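You operate a simulated robot arm through the tools that you are given. There is no shell and no other tool.

The job below is to be done with a simulated robot arm. You get a single attempt, and the scene is never put back.

TASK
Switch the heating block off and spin its two tubes at HIGH.
Fine: opposite wells of the small centrifuge, lid shut, one full run; they stay in.

Only the result counts: the job must be done as asked and must still hold three seconds after the hand-in. Knocking over, shifting, dropping, spilling or breaking anything else fails it. A push-on lid holds only when it is set on centred and level and pressed home; a screw cap is set on level and turned clockwise until tight.

THE ROBOT
A 7-joint arm with a two-finger parallel gripper, fixed in place. Base frame: the origin is on the floor under the middle of its stand, x ahead of it, y to its left, z up; the work surface is at about z = 850. Readings come in mm, degrees, newtons and seconds.
It reaches about 1372 mm from its shoulder. Its first joint turns from -149.0 to 149.0 degrees. Payload 3.43 kg.
Tool frame: the origin (TCP) lies between the finger pads and is the grasp point; the fingertips stand 30 mm ahead of it; z points along the fingers, y is the line along which they close. The gripper opens to 94 mm. The fingers are 28 mm wide and 10 mm thick; the gripper's body (50 by 96 mm) begins 55 mm behind the TCP.
Orientation is told as [roll, pitch, yaw] about the base's x, y, z axes, in that order, counted from this pose: with the fingers straight down and closing along the base's y, the tool's x points along the base's -x, its y along +y and its z along -z.

THE INTERFACE
- The arm moves only by the tool step_arm. Its argument "plan" is a list of rows, each an object (a shift or turn left out is 0, a gripper value left out holds the last) with "gripper": the finger opening in mm, from 0 to 94; "offset": the shift along the tool's x, y, z in mm, a list of three; "rot": the turn, a rotation vector about the tool's x, y, z in degrees, a list of three. In form: [{"gripper": gripper, "offset": [dx, dy, dz], "rot": [ax, ay, az]}, ...]. A call has 1 to 20 rows; each row is the pose to reach, as a shift and turn from the pose commanded when the call began, along the tool's axes at that moment. Each row takes 0.2 s and may step no farther than 50 mm and 8.6 degrees from the row before; otherwise, or with a gripper value out of range, the whole call is refused. Where a pose cannot be reached the arm comes as near as it can. A force on the tool above 40 N (or 10 N above the force at the start of the call, whichever is more), or a blocked arm, ends the call early, and 0.2 s more pass. The fingers move at their own pace (about 45 mm/s each) and stop on an object; they squeeze with about 20 N. The grip force told is the motor's: it shows also when the fingers shut on nothing. Time passes only in rows, and 0.2 s behind the last, so rows that repeat a pose let the fingers close. The reply holds the time, the measured pose of the TCP, the force on the tool along the base axes, the opening and the grip force, in the units named above and with some noise, with the torque about the TCP (base axes, N m) and any sound that the robot's microphone picked up.
- Cameras (640 x 400 px; columns grow to the right, rows downward): "scene" is fixed at [222.5, 650.8, 1652.5]; the picture's right is [-0.16, -0.99, 0.00], its down [-0.83, 0.13, -0.54] and it looks along [0.53, -0.09, -0.84] (base axes); focal length 342 px, centre (320, 200). "wrist" rides on the gripper at [76, 14, -102] in the tool frame; the picture's right is [-0.18, 0.98, 0.00], its down [-0.75, -0.14, -0.64] and it looks along [-0.63, -0.12, 0.77] (tool axes); focal length 243 px, centre (320, 200). There is no depth. A picture from a camera that has moved, and an enlarged one, comes with that camera's place and axes in the base frame and with its lens.
- capture(camera): a new picture of that camera. No time passes.
- enlarge(camera, box): a new picture of the part [left, top, right, bottom] of that camera's present view, enlarged. No time passes.
- sign_off(): hands the job in; it is judged then, once.

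Places have to be worked out from the pictures, the camera data and where the tool is seen. Open the gripper and draw the arm clear of the work before you hand the job in, unless the task says otherwise.

The tools are called after "Request:" by a JSON object that holds its "fn" and its "kwargs". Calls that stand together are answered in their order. step_arm: Moves the arm, as the interface text tells. Its arguments: {"type":"object","properties":{"plan":{"type":"array"}},"required":["plan"]} The other tools are called the same way: capture (camera) takes a picture; enlarge (camera, box) takes an enlarged picture of a part of a camera's view; sign_off () hands the job in.

At the start:

```text
time: 0.0
tool_pos: [718.0, 678.3, 1240.4]
ee_rot: [0.0, 0.0, -0.1]
force: [-0.1, 0.7, 0.9]
ft_torque: [0.01, -0.04, -0.01]
width: 94.2
grip_force: 0.0
```

scene: 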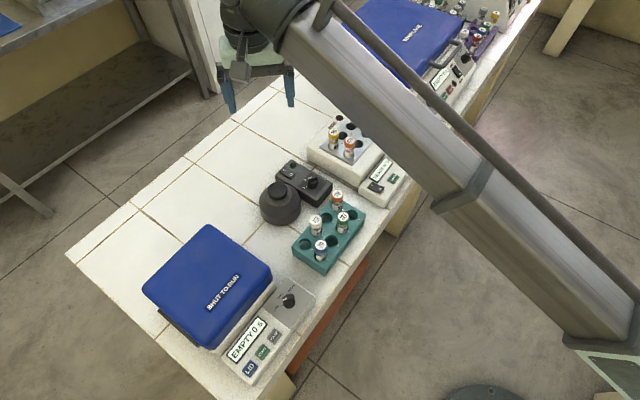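
wrist: 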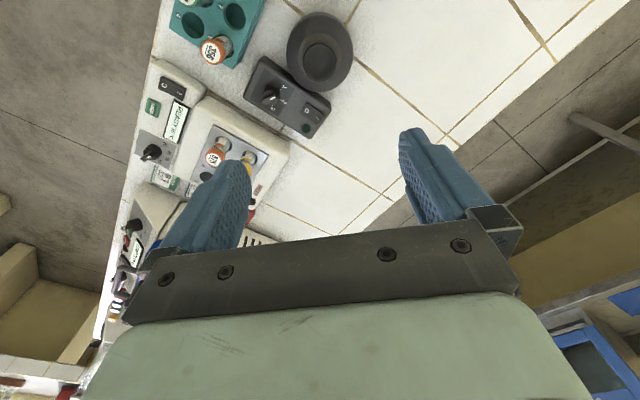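

I begin by looking closer at the bench: a blue-lidded device near, a vortex mixer, a teal rack, a heating block, and another blue-lidded device far away. I take enlarged pictures to read the labels.

Request:
{"fn": "enlarge", "kwargs": {"camera": "scene", "box": [130, 210, 330, 390]}}

Request:
{"fn": "enlarge", "kwargs": {"camera": "scene", "box": [250, 100, 420, 280]}}

Request:
{"fn": "enlarge", "kwargs": {"camera": "scene", "box": [340, 0, 540, 120]}}

Request:
{"fn": "enlarge", "kwargs": {"camera": "wrist", "box": [90, 0, 370, 240]}}

```text
2.22 times, centred on (230, 300) of scene
camera zoom: at [222.5, 650.8, 1652.5], right [-0.16, -0.99, 0.0], down [-0.83, 0.13, -0.54], along [0.53, -0.09, -0.84], focal length 760 px, centre (520, -22)
```

zoom: 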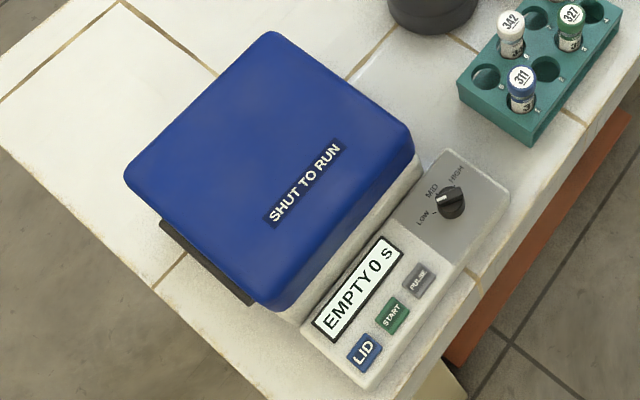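

```text
2.22 times, centred on (335, 190) of scene
camera zoom: at [222.5, 650.8, 1652.5], right [-0.16, -0.99, 0.0], down [-0.83, 0.13, -0.54], along [0.53, -0.09, -0.84], focal length 760 px, centre (287, 222)
```

zoom: 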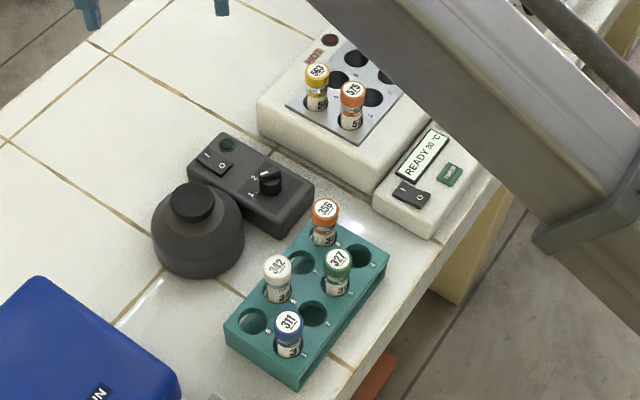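

```text
3.20 times, centred on (440, 60) of scene
camera zoom: at [222.5, 650.8, 1652.5], right [-0.16, -0.99, 0.0], down [-0.83, 0.13, -0.54], along [0.53, -0.09, -0.84], focal length 1095 px, centre (-64, 648)
```

zoom: 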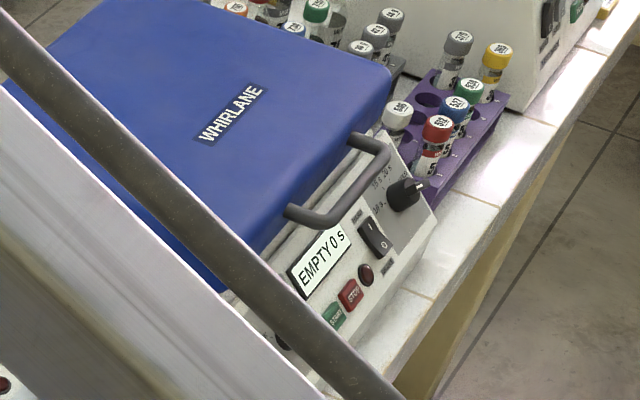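

```text
1.67 times, centred on (230, 120) of wrist
camera zoom: at [641.1, 693.0, 1341.7], right [0.18, 0.98, 0.0], down [0.75, -0.14, 0.64], along [0.63, -0.12, -0.77], focal length 404 px, centre (470, 333)
```

zoom: 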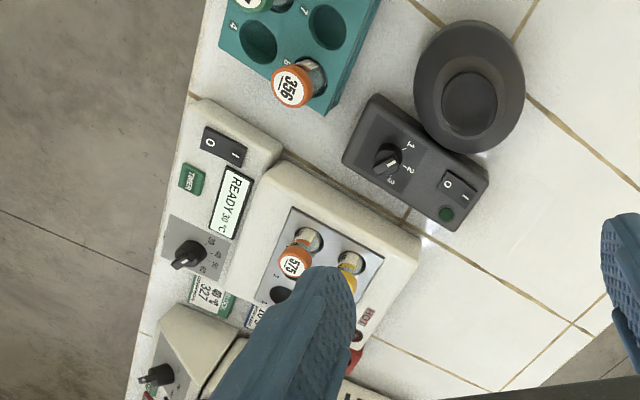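

The near device ("SHUT TO RUN", LOW/MID/HIGH dial, LID/START/PULSE) is the small centrifuge; the block with tubes 563 and 575 at about (835, 465) is the heating block ("READY 30 °C", rocker I/O). The bench is yawed about 52° to me, so I swing the hand round to face it and look from nearer.

Request:
{"fn": "step_arm", "kwargs": {"plan": [{"gripper": 94, "offset": [-3, -41, 7], "rot": [0, 0, -6.5]}, {"offset": [-6, -82, 14], "rot": [0, 0, -13]}, {"offset": [-9, -123, 21], "rot": [0, 0, -19.5]}, {"offset": [-12, -164, 28], "rot": [0, 0, -26]}, {"offset": [-15, -205, 35], "rot": [0, 0, -32.5]}, {"offset": [-18, -246, 42], "rot": [0, 0, -39]}, {"offset": [-20, -287, 50], "rot": [0, 0, -45.5]}, {"offset": [-22, -328, 60], "rot": [0, 0, -52]}, {"offset": [-22, -328, 60], "rot": [0, 0, -52]}]}}

```text
time: 1.1
tool_pos: [731.7, 514.7, 1212.0]
ee_rot: [0.2, -1.0, 25.5]
force: [-0.6, 1.3, -1.0]
ft_torque: [-0.08, -0.05, -0.12]
width: 93.8
grip_force: 0.1
out of reach, approached as far as the arm can: row 5
stopped in row 5: the force on the tool passed its limit at 50 N (the readings are from after the stop); the commanded pose is now the measured one
```

The move ended early at about (732, 515, 1212) with a force spike and an "out of reach" note. I look at both cameras before going on.

Request:
{"fn": "capture", "kwargs": {"camera": "scene"}}

Request:
{"fn": "capture", "kwargs": {"camera": "wrist"}}

```text
taken
```

scene: 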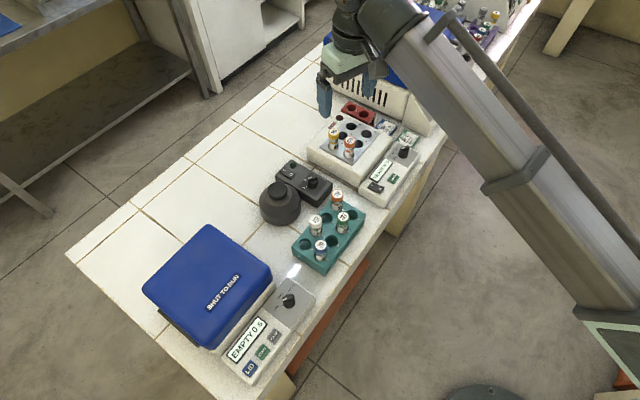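

```text
taken
camera wrist: at [655.4, 494.4, 1310.9], right [-0.26, 0.97, 0.01], down [0.73, 0.19, 0.66], along [0.63, 0.17, -0.76], focal length 243 px, centre (320, 200)
```

wrist: 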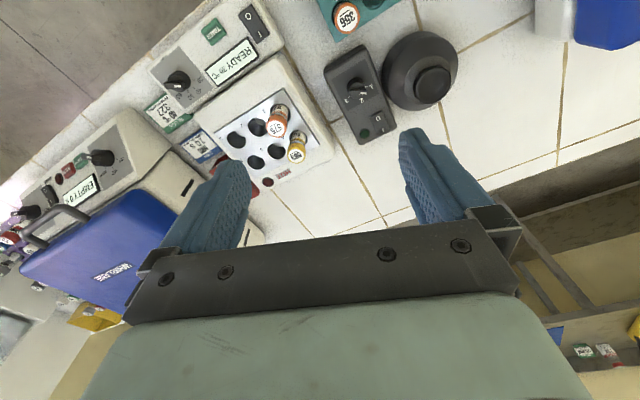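

Nothing was touched; it looks like a joint limit for that yaw. The new wrist picture shows the heating block well, so I enlarge it and the devices around it.

Request:
{"fn": "enlarge", "kwargs": {"camera": "wrist", "box": [130, 0, 350, 200]}}

Request:
{"fn": "enlarge", "kwargs": {"camera": "scene", "box": [290, 90, 440, 210]}}

Request:
{"fn": "enlarge", "kwargs": {"camera": "wrist", "box": [320, 0, 480, 150]}}

```text
2.00 times, centred on (240, 100) of wrist
camera zoom: at [655.4, 494.4, 1310.9], right [-0.26, 0.97, 0.01], down [0.73, 0.19, 0.66], along [0.63, 0.17, -0.76], focal length 485 px, centre (480, 400)
```

zoom: 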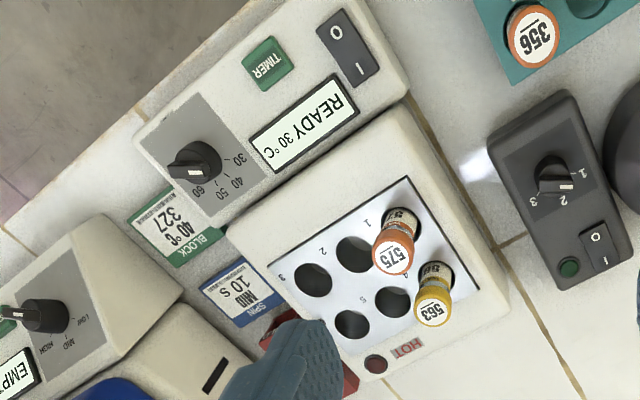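

```text
3.33 times, centred on (365, 150) of scene
camera zoom: at [222.5, 650.8, 1652.5], right [-0.16, -0.99, 0.0], down [-0.83, 0.13, -0.54], along [0.53, -0.09, -0.84], focal length 1141 px, centre (170, 367)
```

zoom: 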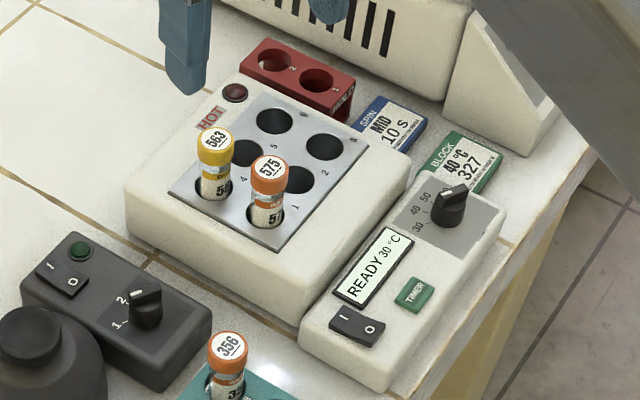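

```text
2.67 times, centred on (400, 75) of wrist
camera zoom: at [655.4, 494.4, 1310.9], right [-0.26, 0.97, 0.01], down [0.73, 0.19, 0.66], along [0.63, 0.17, -0.76], focal length 647 px, centre (107, 533)
```

zoom: 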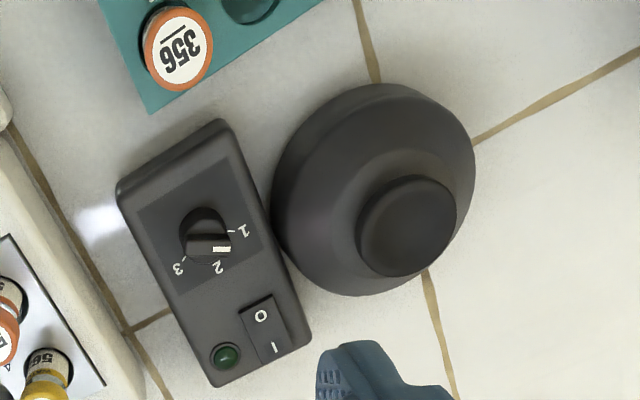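

I judge the heating-block rocker at about (711, 419, 904) and the cap tops at about (808, 476, 988) and (836, 512, 992). I test gently how far the yaw may go at this place.

Request:
{"fn": "step_arm", "kwargs": {"plan": [{"offset": [0, 0, 0], "rot": [0, 0, -3]}, {"offset": [0, 0, 0], "rot": [0, 0, -6]}, {"offset": [0, 0, 0], "rot": [0, 0, -9]}]}}

```text
time: 1.7
tool_pos: [732.9, 515.8, 1210.5]
ee_rot: [0.1, -1.4, 31.2]
force: [0.0, 0.6, -1.1]
ft_torque: [-0.06, -0.02, -0.06]
width: 94.0
grip_force: 0.0
stopped in row 3: the force on the tool passed its limit at 44 N (the readings are from after the stop); the commanded pose is now the measured one
```

The turn stopped again at yaw 31° with nothing near the hand. I look at the wrist joints closely to see what limits it.

Request:
{"fn": "enlarge", "kwargs": {"camera": "scene", "box": [290, 0, 470, 130]}}

Request:
{"fn": "capture", "kwargs": {"camera": "scene"}}

```text
3.08 times, centred on (380, 65) of scene
camera zoom: at [222.5, 650.8, 1652.5], right [-0.16, -0.99, 0.0], down [-0.83, 0.13, -0.54], along [0.53, -0.09, -0.84], focal length 1053 px, centre (135, 615)
```

zoom: 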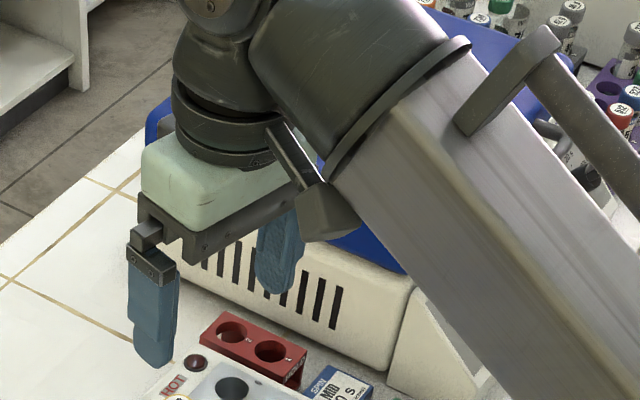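

```text
taken
```

scene: 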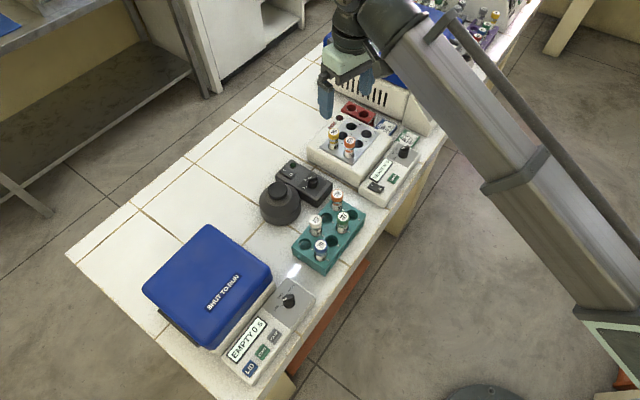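

The wrist-camera bracket meets the forearm when the hand's yaw nears the arm's azimuth, so I must turn the other way (negative yaw). First I take out the small tilt that the stop left.

Request:
{"fn": "step_arm", "kwargs": {"plan": [{"gripper": 94, "offset": [0, 0, 0], "rot": [0, 1.4, 4]}, {"offset": [0, 0, 0], "rot": [0, 1.4, 8]}]}}

```text
time: 2.0
tool_pos: [735.8, 517.1, 1210.4]
ee_rot: [0.1, -1.2, 29.4]
force: [0.4, -0.1, -1.7]
ft_torque: [-0.02, -0.01, -0.04]
width: 93.9
grip_force: 0.1
stopped in row 1: the force on the tool passed its limit at 53 N (the readings are from after the stop); the commanded pose is now the measured one
```

Tilting pushed the bracket on the forearm again, so I first turn away from it with small steps, then level the hand.

Request:
{"fn": "step_arm", "kwargs": {"plan": [{"gripper": 94, "offset": [0, 0, 0], "rot": [0, 0, 2]}, {"offset": [0, 0, 0], "rot": [0, 0, 5]}, {"offset": [0, 0, 0], "rot": [0, 0, 10]}, {"offset": [0, 0, 0], "rot": [0, 0, 16]}, {"offset": [0, 0, 0], "rot": [0, 0, 22]}, {"offset": [0, 0, 0], "rot": [0, 0, 29]}]}}

```text
time: 3.4
tool_pos: [733.6, 517.2, 1210.7]
ee_rot: [0.7, -1.0, 0.4]
force: [-0.6, 0.0, -0.3]
ft_torque: [-0.02, 0.01, 0.0]
width: 94.1
grip_force: 0.0
```

Free again at yaw 0.4. I level the hand, then turn toward yaw -38 while coming over the heating block's panel.

Request:
{"fn": "step_arm", "kwargs": {"plan": [{"gripper": 94, "offset": [0, 0, 0], "rot": [0.7, 1.0, 0.4]}]}}

Request:
{"fn": "step_arm", "kwargs": {"plan": [{"offset": [3, -14, 12], "rot": [0, 0, 4.8]}, {"offset": [7, -28, 25], "rot": [0, 0, 9.6]}, {"offset": [10, -42, 38], "rot": [0, 0, 14.4]}, {"offset": [14, -56, 50], "rot": [0, 0, 19.2]}, {"offset": [18, -70, 63], "rot": [0, 0, 24]}, {"offset": [22, -84, 75], "rot": [0, 0, 28.8]}, {"offset": [25, -98, 88], "rot": [0, 0, 33.6]}, {"offset": [29, -109, 100], "rot": [0, 0, 38]}]}}

Request:
{"fn": "capture", "kwargs": {"camera": "wrist"}}

Request:
{"fn": "capture", "kwargs": {"camera": "scene"}}

```text
time: 3.8
tool_pos: [734.8, 517.7, 1209.9]
ee_rot: [0.2, -0.3, 0.1]
force: [0.3, -0.8, 0.2]
ft_torque: [-0.04, -0.01, 0.01]
width: 93.9
grip_force: 0.1
```

```text
time: 5.6
tool_pos: [706.8, 407.7, 1110.7]
ee_rot: [0.0, -0.1, -37.9]
force: [0.3, -0.8, 0.0]
ft_torque: [0.02, -0.01, 0.0]
width: 94.1
grip_force: 0.0
```

```text
taken
camera wrist: at [654.2, 466.3, 1211.3], right [0.75, 0.66, 0.0], down [0.51, -0.57, 0.64], along [0.43, -0.48, -0.77], focal length 243 px, centre (320, 200)
```

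wrist: 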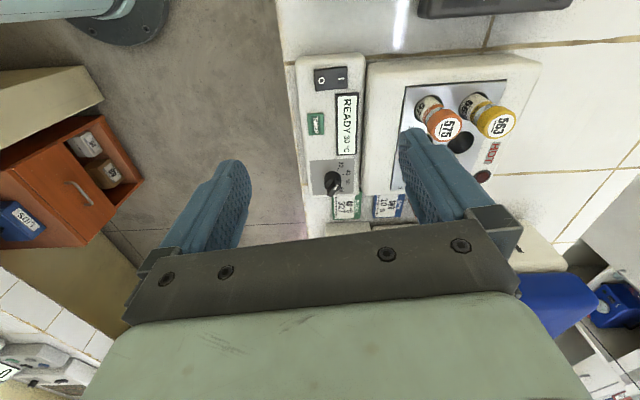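

```text
taken
```

scene: 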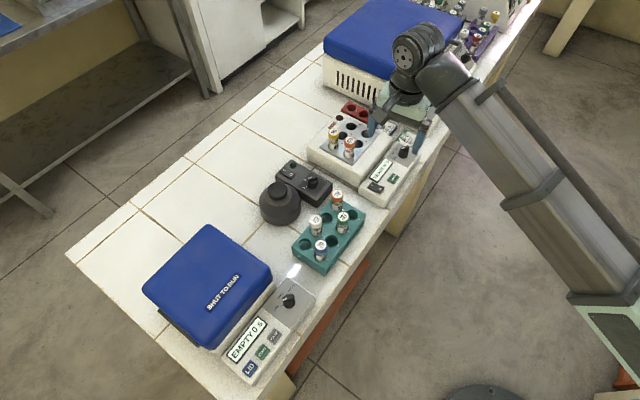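

The hand is level at yaw -38 above the panel, and the view is square to the bench. I enlarge for exact places of the rocker, the knob and the tubes.

Request:
{"fn": "enlarge", "kwargs": {"camera": "wrist", "box": [280, 40, 540, 230]}}

Request:
{"fn": "enlarge", "kwargs": {"camera": "wrist", "box": [290, 50, 380, 110]}}

Request:
{"fn": "enlarge", "kwargs": {"camera": "scene", "box": [355, 145, 435, 205]}}

```text
2.11 times, centred on (410, 135) of wrist
camera zoom: at [654.2, 466.3, 1211.3], right [0.75, 0.66, 0.0], down [0.51, -0.57, 0.64], along [0.43, -0.48, -0.77], focal length 511 px, centre (130, 337)
```

zoom: 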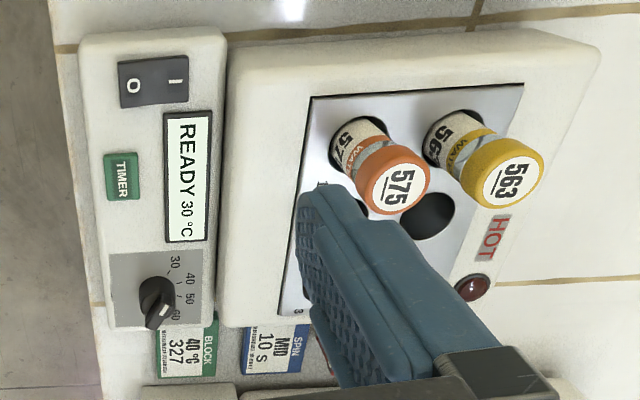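

```text
6.67 times, centred on (335, 80) of wrist
camera zoom: at [654.2, 466.3, 1211.3], right [0.75, 0.66, 0.0], down [0.51, -0.57, 0.64], along [0.43, -0.48, -0.77], focal length 1618 px, centre (220, 1000)
```

zoom: 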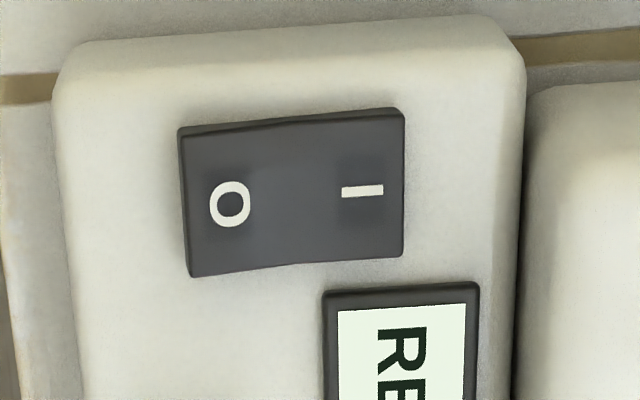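

```text
6.67 times, centred on (395, 175) of scene
camera zoom: at [222.5, 650.8, 1652.5], right [-0.16, -0.99, 0.0], down [-0.83, 0.13, -0.54], along [0.53, -0.09, -0.84], focal length 2281 px, centre (-180, 367)
```

zoom: 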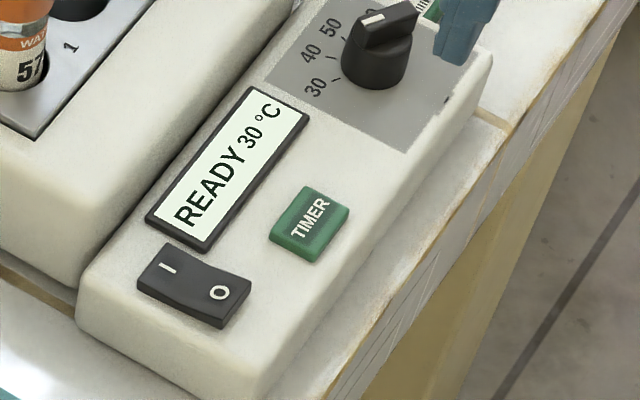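

The rocker is on its "I" side, with its middle at about (712, 420, 904) and the raised O end at about (704, 411). I close the fingers and come down to just above the O end.

Request:
{"fn": "step_arm", "kwargs": {"plan": [{"gripper": 0, "offset": [2, 0, 25]}, {"offset": [4.8, -0.8, 60]}, {"offset": [4.8, -0.8, 95]}, {"offset": [4.8, -0.8, 125]}, {"offset": [4.8, -0.8, 150]}, {"offset": [4.8, -0.8, 162]}, {"offset": [4.8, -0.8, 162]}]}}

Request:
{"fn": "capture", "kwargs": {"camera": "wrist"}}

Request:
{"fn": "enlarge", "kwargs": {"camera": "scene", "box": [345, 125, 445, 205]}}

```text
time: 7.2
tool_pos: [702.5, 409.8, 948.1]
ee_rot: [0.0, 0.0, -37.9]
force: [-0.1, 0.0, 0.2]
ft_torque: [-0.01, 0.04, 0.02]
width: 0.1
grip_force: 19.8
```

```text
taken
camera wrist: at [650.0, 467.1, 1049.6], right [0.75, 0.66, 0.0], down [0.51, -0.57, 0.64], along [0.43, -0.48, -0.77], focal length 243 px, centre (320, 200)
```

wrist: 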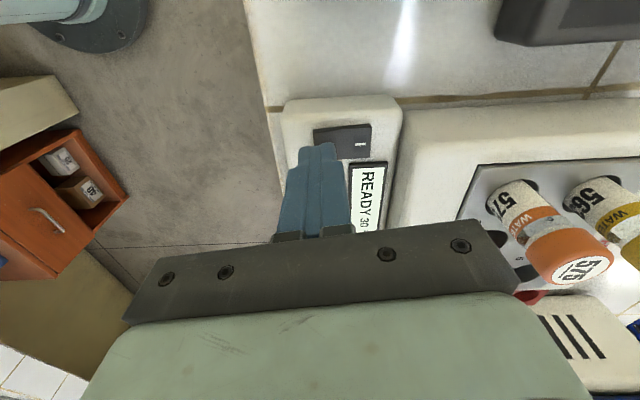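

```text
5.00 times, centred on (395, 165) of scene
camera zoom: at [222.5, 650.8, 1652.5], right [-0.16, -0.99, 0.0], down [-0.83, 0.13, -0.54], along [0.53, -0.09, -0.84], focal length 1711 px, centre (-55, 375)
```

zoom: 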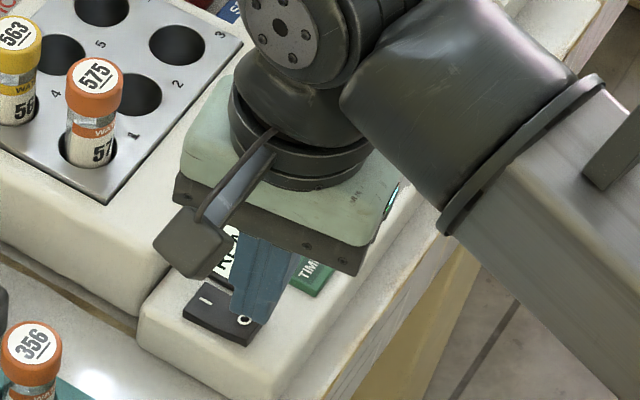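

The fingertips hang just over the O end. I press down in small steps, watching the force.

Request:
{"fn": "step_arm", "kwargs": {"plan": [{"gripper": 0, "offset": [0, 0, 3]}, {"offset": [0, 0, 6]}, {"offset": [0, 0, 8]}, {"offset": [0, 0, 10]}, {"offset": [0, 0, 12]}]}}

Request:
{"fn": "capture", "kwargs": {"camera": "wrist"}}

```text
time: 8.4
tool_pos: [701.5, 409.1, 936.1]
ee_rot: [0.0, 0.0, -37.9]
force: [0.4, 0.2, 0.1]
ft_torque: [-0.01, 0.0, 0.02]
width: 0.0
grip_force: 20.4
```

```text
taken
camera wrist: at [649.7, 467.8, 1038.1], right [0.75, 0.66, 0.0], down [0.51, -0.57, 0.64], along [0.43, -0.48, -0.77], focal length 243 px, centre (320, 200)
```

wrist: 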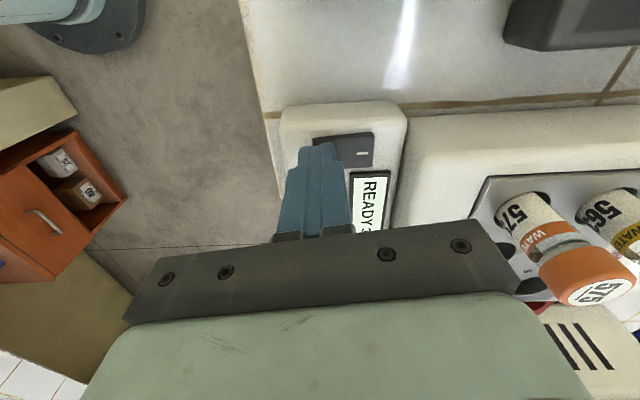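

No contact yet at tip height 906. I go on down in 2 mm steps.

Request:
{"fn": "step_arm", "kwargs": {"plan": [{"gripper": 0, "offset": [0, 0, 2]}, {"offset": [0, 0, 4]}, {"offset": [0, 0, 6]}, {"offset": [0, 0, 6]}]}}

Request:
{"fn": "enlarge", "kwargs": {"camera": "wrist", "box": [260, 80, 420, 240]}}

```text
time: 9.4
tool_pos: [702.4, 410.8, 930.3]
ee_rot: [0.0, 0.0, -38.0]
force: [-0.5, -1.0, 0.1]
ft_torque: [-0.01, -0.01, -0.02]
width: 0.0
grip_force: 19.8
```

```text
2.50 times, centred on (340, 160) of wrist
camera zoom: at [649.7, 468.3, 1032.3], right [0.75, 0.66, 0.0], down [0.51, -0.57, 0.64], along [0.43, -0.48, -0.77], focal length 606 px, centre (270, 300)
```

zoom: 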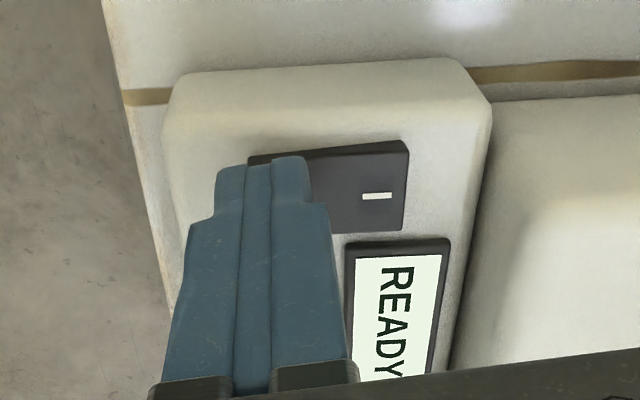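

Still free at tip height 900; the fingers are seen over the O end. I go on.

Request:
{"fn": "step_arm", "kwargs": {"plan": [{"gripper": 0, "offset": [0, 0, 2]}, {"offset": [0, 0, 4]}, {"offset": [0, 0, 6]}, {"offset": [0, 0, 6]}]}}

Request:
{"fn": "enlarge", "kwargs": {"camera": "wrist", "box": [260, 80, 420, 240]}}

Request:
{"fn": "enlarge", "kwargs": {"camera": "scene", "box": [345, 135, 425, 205]}}

```text
time: 10.4
tool_pos: [701.3, 410.1, 927.1]
ee_rot: [0.2, 0.0, -37.9]
force: [-4.9, -1.2, 14.1]
ft_torque: [-0.04, -0.08, 0.01]
width: 0.2
grip_force: 20.2
stopped in row 4: the force on the tool passed its limit at 42 N (the readings are from after the stop); the commanded pose is now the measured one
```

```text
2.50 times, centred on (340, 160) of wrist
camera zoom: at [648.7, 468.0, 1029.2], right [0.75, 0.66, 0.0], down [0.51, -0.58, 0.64], along [0.43, -0.48, -0.77], focal length 606 px, centre (270, 300)
```

zoom: 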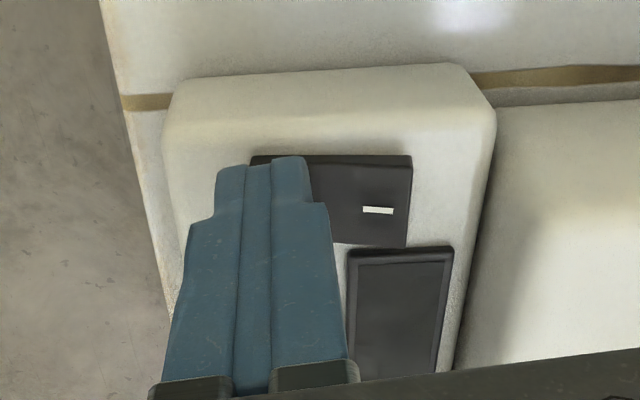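

```text
5.71 times, centred on (385, 170) of scene
camera zoom: at [222.5, 650.8, 1652.5], right [-0.16, -0.99, 0.0], down [-0.83, 0.13, -0.54], along [0.53, -0.09, -0.84], focal length 1955 px, centre (-51, 371)
```

zoom: 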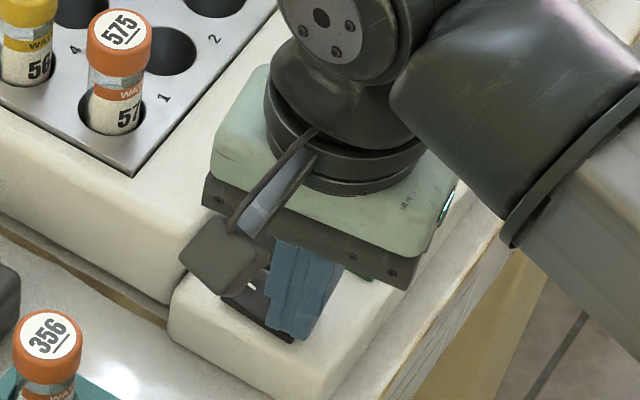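

The block's display has gone blank: the heating block is off (rocker flipped to O). I lift straight up and travel to the small centrifuge to look at it closely.

Request:
{"fn": "step_arm", "kwargs": {"plan": [{"gripper": 0, "offset": [0, 0, -30]}, {"offset": [0, 0, -75]}, {"offset": [0, 0, -120]}, {"offset": [0, 0, -165]}, {"offset": [0, 0, -210]}, {"gripper": 94, "offset": [43, 4, -220], "rot": [0, 0, -4]}, {"offset": [87, 8, -223], "rot": [0, 0, -8]}, {"offset": [130, 12, -223], "rot": [0, 0, -12]}, {"offset": [174, 16, -223], "rot": [0, 0, -16]}, {"offset": [218, 20, -223], "rot": [0, 0, -20]}, {"offset": [262, 24, -223], "rot": [0, 0, -24]}, {"offset": [306, 28, -223], "rot": [0, 0, -28]}, {"offset": [350, 32, -223], "rot": [0, 0, -32]}, {"offset": [394, 36, -223], "rot": [0, 0, -36]}, {"offset": [437, 40, -223], "rot": [0, 0, -40]}, {"offset": [479.5, 44.9, -223], "rot": [0, 0, -44]}, {"offset": [479.5, 44.9, -223], "rot": [0, 0, -48]}, {"offset": [479.5, 44.9, -223], "rot": [0, 0, -48]}]}}

Request:
{"fn": "capture", "kwargs": {"camera": "wrist"}}

Request:
{"fn": "capture", "kwargs": {"camera": "scene"}}

```text
time: 14.2
tool_pos: [349.1, 740.4, 1150.3]
ee_rot: [0.0, -0.2, 10.2]
force: [-0.1, 0.6, -0.4]
ft_torque: [0.01, 0.02, 0.02]
width: 94.0
grip_force: 0.1
```

```text
taken
camera wrist: at [270.9, 740.3, 1251.4], right [0.01, 1.0, 0.0], down [0.76, -0.01, 0.64], along [0.64, 0.0, -0.76], focal length 243 px, centre (320, 200)
```

wrist: 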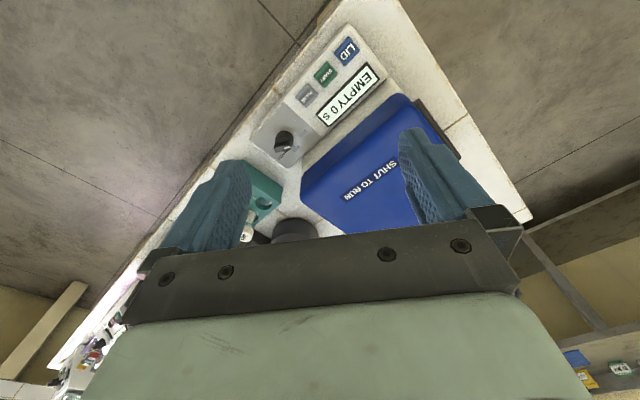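

```text
taken
```

scene: 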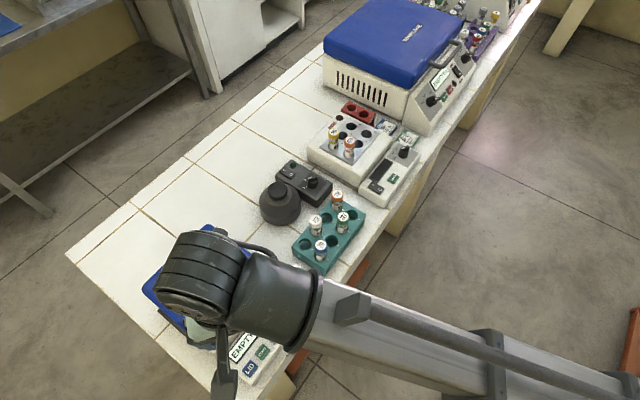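

The heating block's display is dark from the scene too. I enlarge the centrifuge's panel and knob.

Request:
{"fn": "enlarge", "kwargs": {"camera": "wrist", "box": [240, 20, 400, 170]}}

Request:
{"fn": "enlarge", "kwargs": {"camera": "wrist", "box": [250, 100, 330, 170]}}

Request:
{"fn": "enlarge", "kwargs": {"camera": "wrist", "box": [280, 80, 480, 240]}}

Request:
{"fn": "enlarge", "kwargs": {"camera": "scene", "box": [290, 90, 440, 210]}}

```text
2.67 times, centred on (320, 95) of wrist
camera zoom: at [270.9, 740.3, 1251.4], right [0.01, 1.0, 0.0], down [0.76, -0.01, 0.64], along [0.64, 0.0, -0.76], focal length 647 px, centre (320, 480)
```

zoom: 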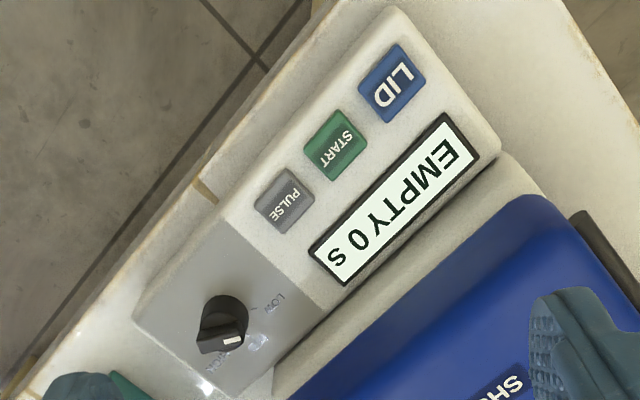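

```text
5.71 times, centred on (290, 135) of wrist
camera zoom: at [270.9, 740.3, 1251.4], right [0.01, 1.0, 0.0], down [0.76, -0.01, 0.64], along [0.64, 0.0, -0.76], focal length 1386 px, centre (491, 571)
```

zoom: 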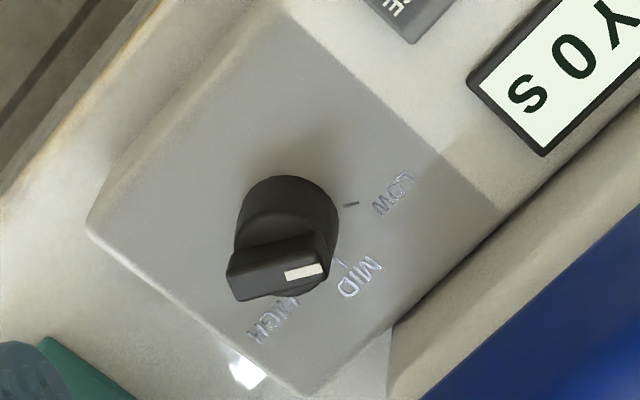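

```text
2.50 times, centred on (380, 160) of wrist
camera zoom: at [270.9, 740.3, 1251.4], right [0.01, 1.0, 0.0], down [0.76, -0.01, 0.64], along [0.64, 0.0, -0.76], focal length 606 px, centre (170, 300)
```

zoom: 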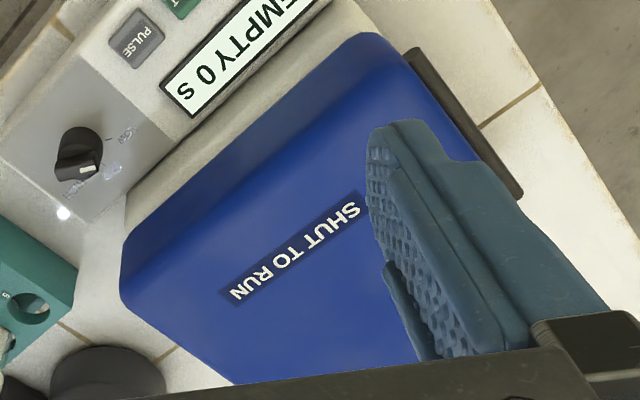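

```text
3.33 times, centred on (365, 150) of scene
camera zoom: at [222.5, 650.8, 1652.5], right [-0.16, -0.99, 0.0], down [-0.83, 0.13, -0.54], along [0.53, -0.09, -0.84], focal length 1141 px, centre (170, 367)
```

zoom: 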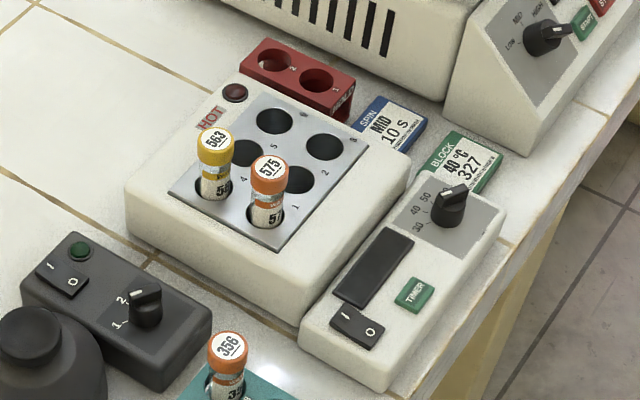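

The block's rocker now sits on O. The centrifuge knob has a bar grip pointing at LOW; HIGH is roughly 100–120° clockwise from there. I hover over the knob at about (447, 681) and turn to yaw -70 to see it and to learn the yaw range.

Request:
{"fn": "step_arm", "kwargs": {"plan": [{"gripper": 94, "offset": [-8.6, -7.5, 0], "rot": [0, 0, 8]}, {"offset": [-17, -15, 0], "rot": [0, 0, 16]}, {"offset": [-26, -22.6, 0], "rot": [0, 0, 24]}, {"offset": [-34, -30, 0], "rot": [0, 0, 32]}, {"offset": [-43, -37.7, 0], "rot": [0, 0, 40]}, {"offset": [-52, -45, 0], "rot": [0, 0, 48]}, {"offset": [-60, -53, 10], "rot": [0, 0, 56]}, {"offset": [-69, -60, 20], "rot": [0, 0, 64]}, {"offset": [-77, -68, 30], "rot": [0, 0, 72]}, {"offset": [-86, -75.4, 40], "rot": [0, 0, 80]}, {"offset": [-86, -75.4, 50], "rot": [0, 0, 80]}]}}

Request:
{"fn": "capture", "kwargs": {"camera": "wrist"}}

Request:
{"fn": "capture", "kwargs": {"camera": "scene"}}

```text
time: 16.6
tool_pos: [448.8, 682.0, 1098.9]
ee_rot: [0.2, 0.1, -70.0]
force: [-0.7, 0.1, 0.4]
ft_torque: [0.01, 0.01, -0.03]
width: 93.8
grip_force: 0.1
```

```text
taken
camera wrist: at [434.6, 757.8, 1200.0], right [0.99, 0.16, 0.0], down [0.12, -0.76, 0.64], along [0.11, -0.63, -0.77], focal length 243 px, centre (320, 200)
```

wrist: 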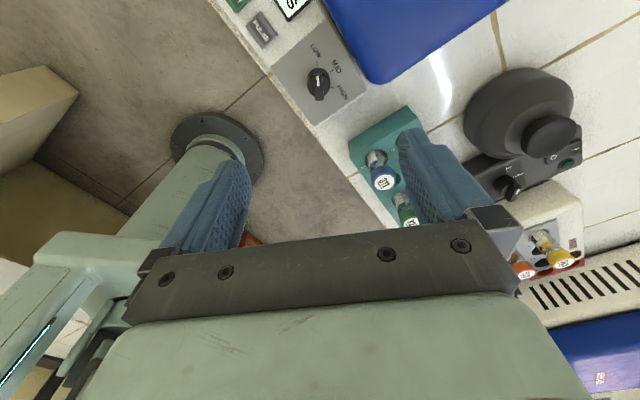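

```text
taken
```

scene: 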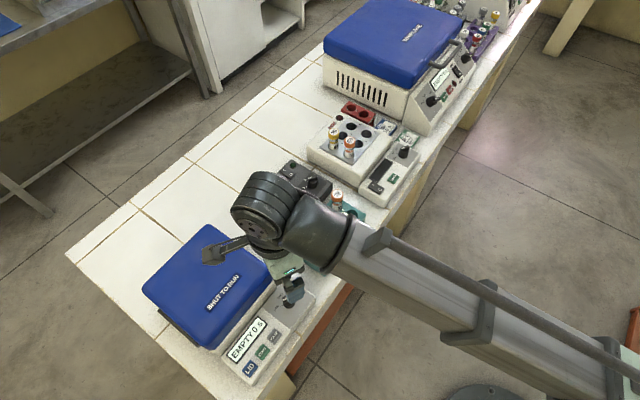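

I enlarge the knob region to read its pointer and locate it.

Request:
{"fn": "enlarge", "kwargs": {"camera": "wrist", "box": [265, 30, 375, 120]}}

Request:
{"fn": "enlarge", "kwargs": {"camera": "scene", "box": [230, 250, 350, 340]}}

```text
4.44 times, centred on (320, 75) of wrist
camera zoom: at [434.6, 757.8, 1200.0], right [0.99, 0.16, 0.0], down [0.12, -0.76, 0.64], along [0.11, -0.63, -0.77], focal length 1078 px, centre (320, 756)
```

zoom: 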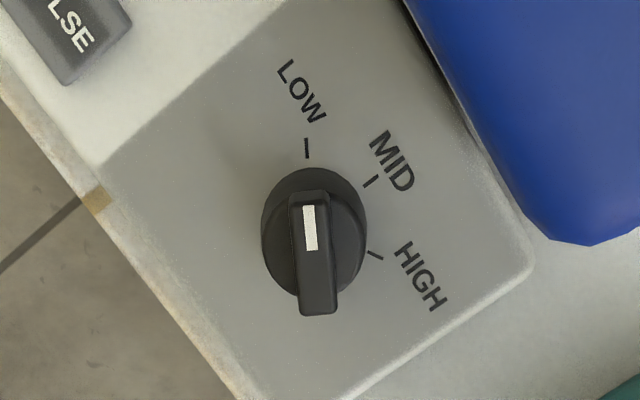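

```text
4.44 times, centred on (290, 295) of scene
camera zoom: at [222.5, 650.8, 1652.5], right [-0.16, -0.99, 0.0], down [-0.83, 0.13, -0.54], along [0.53, -0.09, -0.84], focal length 1521 px, centre (453, -222)
```

zoom: 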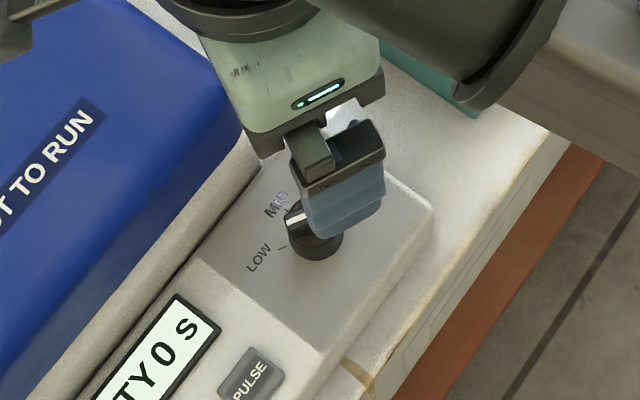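

The pointer is at LOW; from the ticks the knob's axis is at about (444.5, 686), with the bar at 104° and HIGH 120° clockwise of it. I test whether the yaw can go as far as -195 up here, so one grip would do.

Request:
{"fn": "step_arm", "kwargs": {"plan": [{"gripper": 94, "rot": [0, 0, 8]}, {"rot": [0, 0, 16]}, {"rot": [0, 0, 24]}, {"rot": [0, 0, 32]}, {"rot": [0, 0, 40]}, {"rot": [0, 0, 48]}, {"rot": [0, 0, 56]}, {"rot": [0, 0, 64]}, {"rot": [0, 0, 72]}, {"rot": [0, 0, 80]}, {"rot": [0, 0, 88]}, {"rot": [0, 0, 96]}, {"rot": [0, 0, 104]}, {"rot": [0, 0, 112]}, {"rot": [0, 0, 120]}, {"rot": [0, 0, 125]}]}}

Request:
{"fn": "capture", "kwargs": {"camera": "scene"}}

Request:
{"fn": "capture", "kwargs": {"camera": "wrist"}}

```text
time: 20.0
tool_pos: [453.1, 679.0, 1098.5]
ee_rot: [0.2, 0.2, -113.3]
force: [0.2, -0.4, -0.5]
ft_torque: [0.02, -0.01, 0.0]
width: 94.1
grip_force: 0.0
out of reach, approached as far as the arm can: row 6, 7, 8, 9, 10, 11, 12, 13, 14, 15, 16
```

```text
taken
```

scene: 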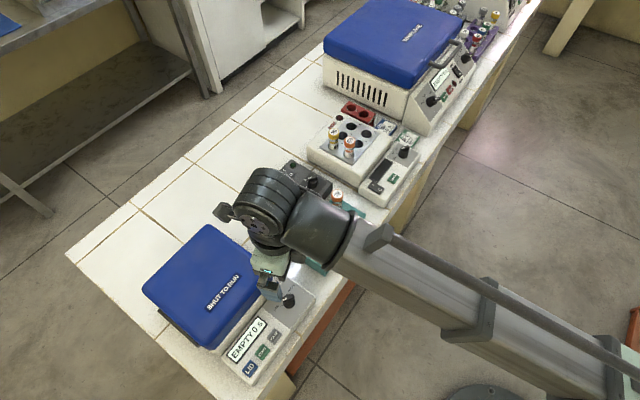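

```text
taken
camera wrist: at [494.8, 742.9, 1201.1], right [0.83, -0.56, 0.0], down [-0.43, -0.64, 0.64], along [-0.35, -0.53, -0.77], focal length 243 px, centre (320, 200)
```

wrist: 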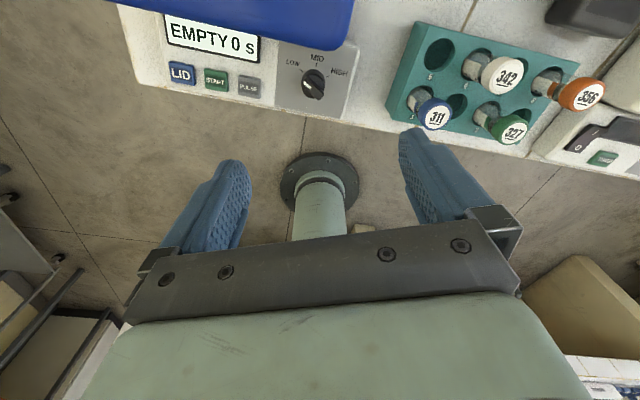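

The yaw stops at about -113 here (joint limit), so I'll have to turn the knob with two grips. I check what the commanded pose is now with a small turn back.

Request:
{"fn": "step_arm", "kwargs": {"plan": [{"gripper": 94, "rot": [0, 0, -5]}, {"rot": [0, 0, -10]}]}}

Request:
{"fn": "enlarge", "kwargs": {"camera": "wrist", "box": [120, 0, 380, 140]}}

```text
time: 20.6
tool_pos: [452.9, 678.5, 1099.9]
ee_rot: [0.3, 0.0, -103.1]
force: [0.3, -1.2, 0.8]
ft_torque: [-0.01, -0.02, 0.01]
width: 94.2
grip_force: 0.1
```

```text
2.46 times, centred on (250, 70) of wrist
camera zoom: at [482.8, 749.5, 1201.5], right [0.92, -0.4, 0.0], down [-0.31, -0.7, 0.64], along [-0.26, -0.59, -0.77], focal length 597 px, centre (492, 520)
```

zoom: 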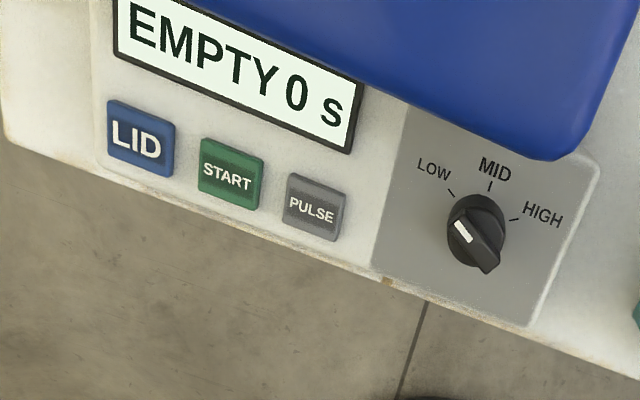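

The commanded pose follows the reachable one, good. From the two views the panel is at about z 886, buttons LID (326, 776), START (353, 749), PULSE (380, 721), knob axis (445, 682.5), device yawed -45°. I now turn square to the bar (yaw -75.5) and come down over the knob.

Request:
{"fn": "step_arm", "kwargs": {"plan": [{"gripper": 45, "offset": [1, -3, 20], "rot": [0, 0, -7]}, {"offset": [2.1, -6, 50], "rot": [0, 0, -14]}, {"offset": [2.1, -8.6, 85], "rot": [0, 0, -21]}, {"offset": [2.1, -8.6, 115], "rot": [0, 0, -27.4]}, {"offset": [2.1, -8.6, 135], "rot": [0, 0, -27.4]}, {"offset": [2.1, -8.6, 135], "rot": [0, 0, -27.4]}]}}

Request:
{"fn": "capture", "kwargs": {"camera": "wrist"}}

Request:
{"fn": "enlarge", "kwargs": {"camera": "scene", "box": [230, 240, 350, 340]}}

```text
time: 22.0
tool_pos: [444.6, 681.2, 963.4]
ee_rot: [0.3, -0.1, -75.7]
force: [-0.5, 0.6, -0.4]
ft_torque: [0.01, -0.01, 0.02]
width: 44.9
grip_force: 0.1
```

```text
taken
camera wrist: at [438.5, 759.2, 1064.6], right [1.0, 0.06, 0.0], down [0.05, -0.77, 0.64], along [0.04, -0.64, -0.77], focal length 243 px, centre (320, 200)
```

wrist: 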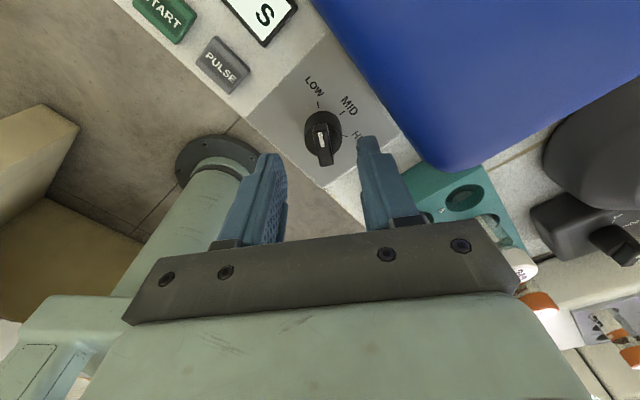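

```text
4.00 times, centred on (290, 290) of scene
camera zoom: at [222.5, 650.8, 1652.5], right [-0.16, -0.99, 0.0], down [-0.83, 0.13, -0.54], along [0.53, -0.09, -0.84], focal length 1369 px, centre (440, -160)
```

zoom: 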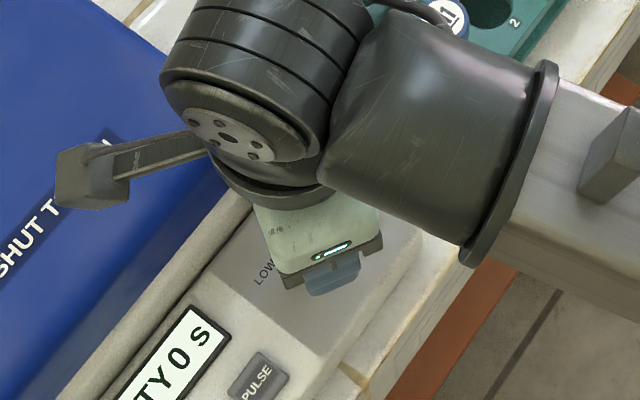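

The fingers straddle the knob from above; the lid top I judge at z 975, well under the camera bracket. I enlarge to check the alignment with the bar before going lower.

Request:
{"fn": "enlarge", "kwargs": {"camera": "wrist", "box": [240, 60, 420, 250]}}

```text
2.11 times, centred on (330, 155) of wrist
camera zoom: at [438.5, 759.2, 1064.6], right [1.0, 0.06, 0.0], down [0.05, -0.77, 0.64], along [0.04, -0.64, -0.77], focal length 511 px, centre (299, 295)
```

zoom: 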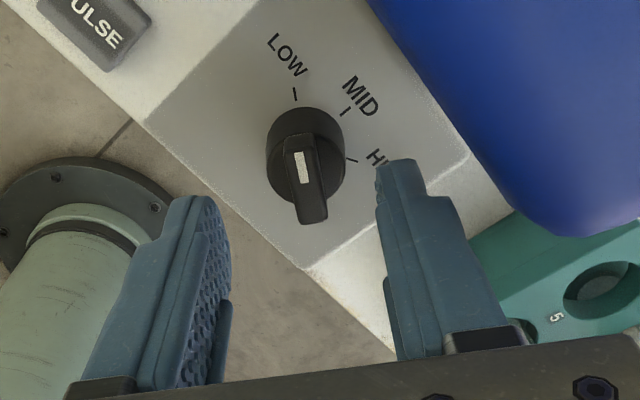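

The bar's top comes out at about z 921 and its axis at (445, 685). I shift 4 mm to centre on it, go down so the tips overlap the bar, and close on it.

Request:
{"fn": "step_arm", "kwargs": {"plan": [{"gripper": 45, "offset": [3.6, 1.3, 5]}, {"offset": [3.6, 1.3, 12]}, {"offset": [3.6, 1.3, 18]}, {"offset": [3.6, 1.3, 23]}, {"gripper": 5, "offset": [3.6, 1.3, 23]}, {"offset": [3.6, 1.3, 23]}, {"offset": [3.6, 1.3, 23]}, {"offset": [3.6, 1.3, 23]}]}}

Request:
{"fn": "enlarge", "kwargs": {"camera": "wrist", "box": [240, 60, 420, 250]}}

```text
time: 23.8
tool_pos: [447.0, 686.8, 941.9]
ee_rot: [0.4, 0.1, -75.8]
force: [6.8, 3.5, -1.9]
ft_torque: [0.23, -0.21, 0.01]
width: 25.7
grip_force: 44.5
```

```text
2.11 times, centred on (330, 155) of wrist
camera zoom: at [439.9, 763.9, 1043.1], right [1.0, 0.06, 0.01], down [0.04, -0.77, 0.64], along [0.04, -0.64, -0.77], focal length 511 px, centre (299, 295)
```

zoom: 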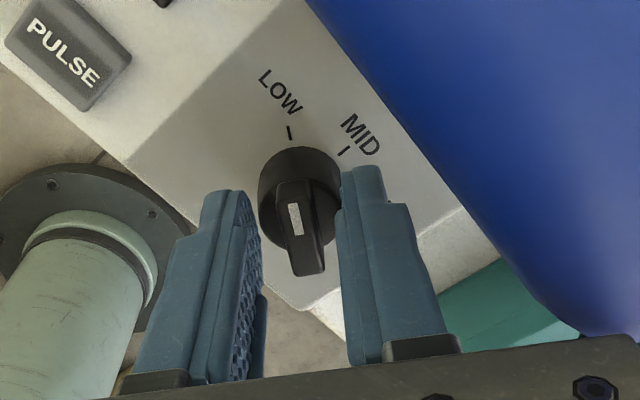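

The tips hold the knob's round body (25.7 mm), about 2 mm off centre. That body grip lets me turn it by friction, so I recentre and turn it clockwise by 34° (to the joint limit) as the first stage.

Request:
{"fn": "step_arm", "kwargs": {"plan": [{"gripper": 5, "offset": [0.5, 2, 0]}, {"offset": [0.5, 2, 0], "rot": [0, 0, 5]}, {"offset": [0.5, 2, 0], "rot": [0, 0, 10]}, {"offset": [0.5, 2, 0], "rot": [0, 0, 15]}, {"offset": [0.5, 2, 0], "rot": [0, 0, 20]}, {"offset": [0.5, 2, 0], "rot": [0, 0, 25]}, {"offset": [0.5, 2, 0], "rot": [0, 0, 30]}, {"offset": [0.5, 2, 0], "rot": [0, 0, 34]}]}}

Request:
{"fn": "enlarge", "kwargs": {"camera": "wrist", "box": [240, 60, 420, 250]}}

```text
time: 25.6
tool_pos: [448.5, 688.4, 941.1]
ee_rot: [0.3, 0.1, -109.9]
force: [3.3, -7.8, -9.4]
ft_torque: [-0.51, -0.05, -0.01]
width: 25.6
grip_force: 44.9
```

```text
2.11 times, centred on (330, 155) of wrist
camera zoom: at [486.4, 753.4, 1043.3], right [0.86, -0.51, 0.0], down [-0.39, -0.66, 0.64], along [-0.32, -0.55, -0.77], focal length 511 px, centre (299, 295)
```

zoom: 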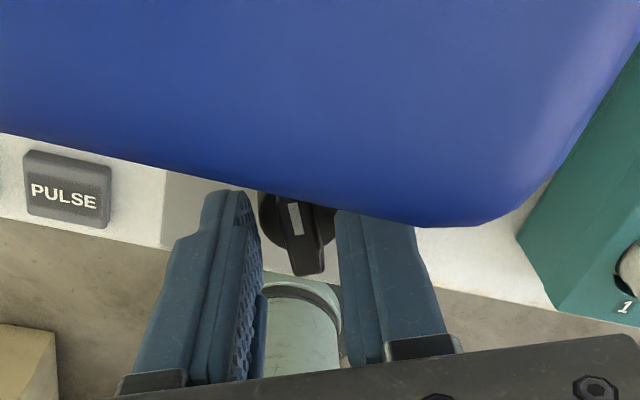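

The knob turned with the hand (bar now at about 70°). I open, lift clear, and swing the hand round to yaw about +35 for the second grip.

Request:
{"fn": "step_arm", "kwargs": {"plan": [{"gripper": 50, "offset": [0, 0, 0]}, {"offset": [0, 0, 0]}, {"offset": [0, 0, -20]}, {"offset": [0, 0, -60]}, {"offset": [0, 0, -80], "rot": [0, 0, -8]}, {"offset": [0, 0, -80], "rot": [0, 0, -16]}, {"offset": [0, 0, -80], "rot": [0, 0, -24]}, {"offset": [0, 0, -80], "rot": [0, 0, -32]}, {"offset": [0, 0, -80], "rot": [0, 0, -40]}, {"offset": [0, 0, -80], "rot": [0, 0, -48]}, {"offset": [0, 0, -80], "rot": [0, 0, -56]}, {"offset": [0, 0, -80], "rot": [0, 0, -64]}, {"offset": [0, 0, -80], "rot": [0, 0, -72]}, {"offset": [0, 0, -80], "rot": [0, 0, -80]}, {"offset": [0, 0, -80], "rot": [0, 0, -88]}, {"offset": [0, 0, -80], "rot": [0, 0, -96]}, {"offset": [0, 0, -80], "rot": [0, 0, -104]}, {"offset": [0, 0, -80], "rot": [0, 0, -112]}, {"offset": [0, 0, -80], "rot": [0, 0, -120]}]}}

Request:
{"fn": "capture", "kwargs": {"camera": "wrist"}}

Request:
{"fn": "enlarge", "kwargs": {"camera": "scene", "box": [200, 200, 440, 360]}}

```text
time: 29.6
tool_pos: [447.6, 687.7, 1022.4]
ee_rot: [-0.1, -0.4, 10.3]
force: [-0.2, -1.0, -0.3]
ft_torque: [0.01, 0.01, 0.01]
width: 50.3
grip_force: 0.0
```

```text
taken
camera wrist: at [368.4, 688.1, 1123.7], right [0.0, 1.0, 0.0], down [0.76, 0.0, 0.65], along [0.65, 0.0, -0.76], focal length 243 px, centre (320, 200)
```

wrist: 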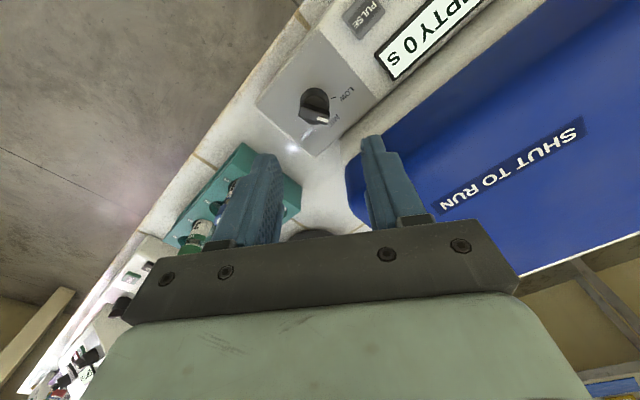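

```text
2.50 times, centred on (320, 280) of scene
camera zoom: at [222.5, 650.8, 1652.5], right [-0.16, -0.99, 0.0], down [-0.83, 0.13, -0.54], along [0.53, -0.09, -0.84], focal length 855 px, centre (320, 0)
```

zoom: 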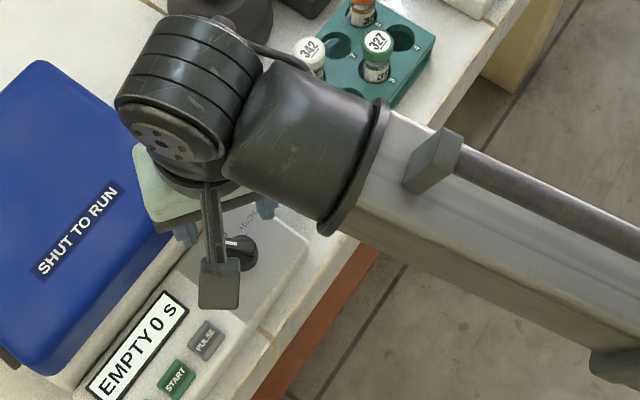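

I check the knob's pointer now.

Request:
{"fn": "enlarge", "kwargs": {"camera": "wrist", "box": [260, 50, 380, 160]}}

```text
3.64 times, centred on (320, 105) of wrist
camera zoom: at [368.4, 688.1, 1123.7], right [0.0, 1.0, 0.0], down [0.76, 0.0, 0.65], along [0.65, 0.0, -0.76], focal length 882 px, centre (320, 546)
```

zoom: 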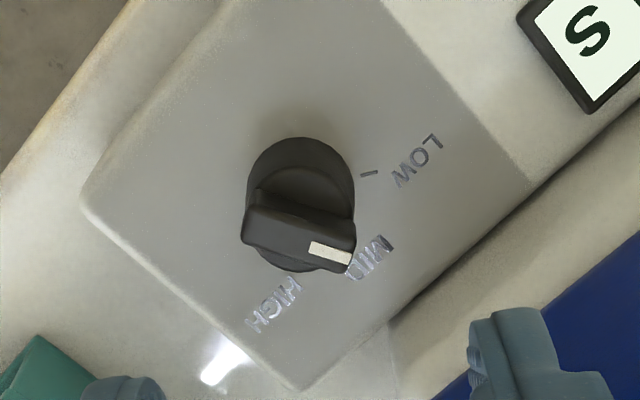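

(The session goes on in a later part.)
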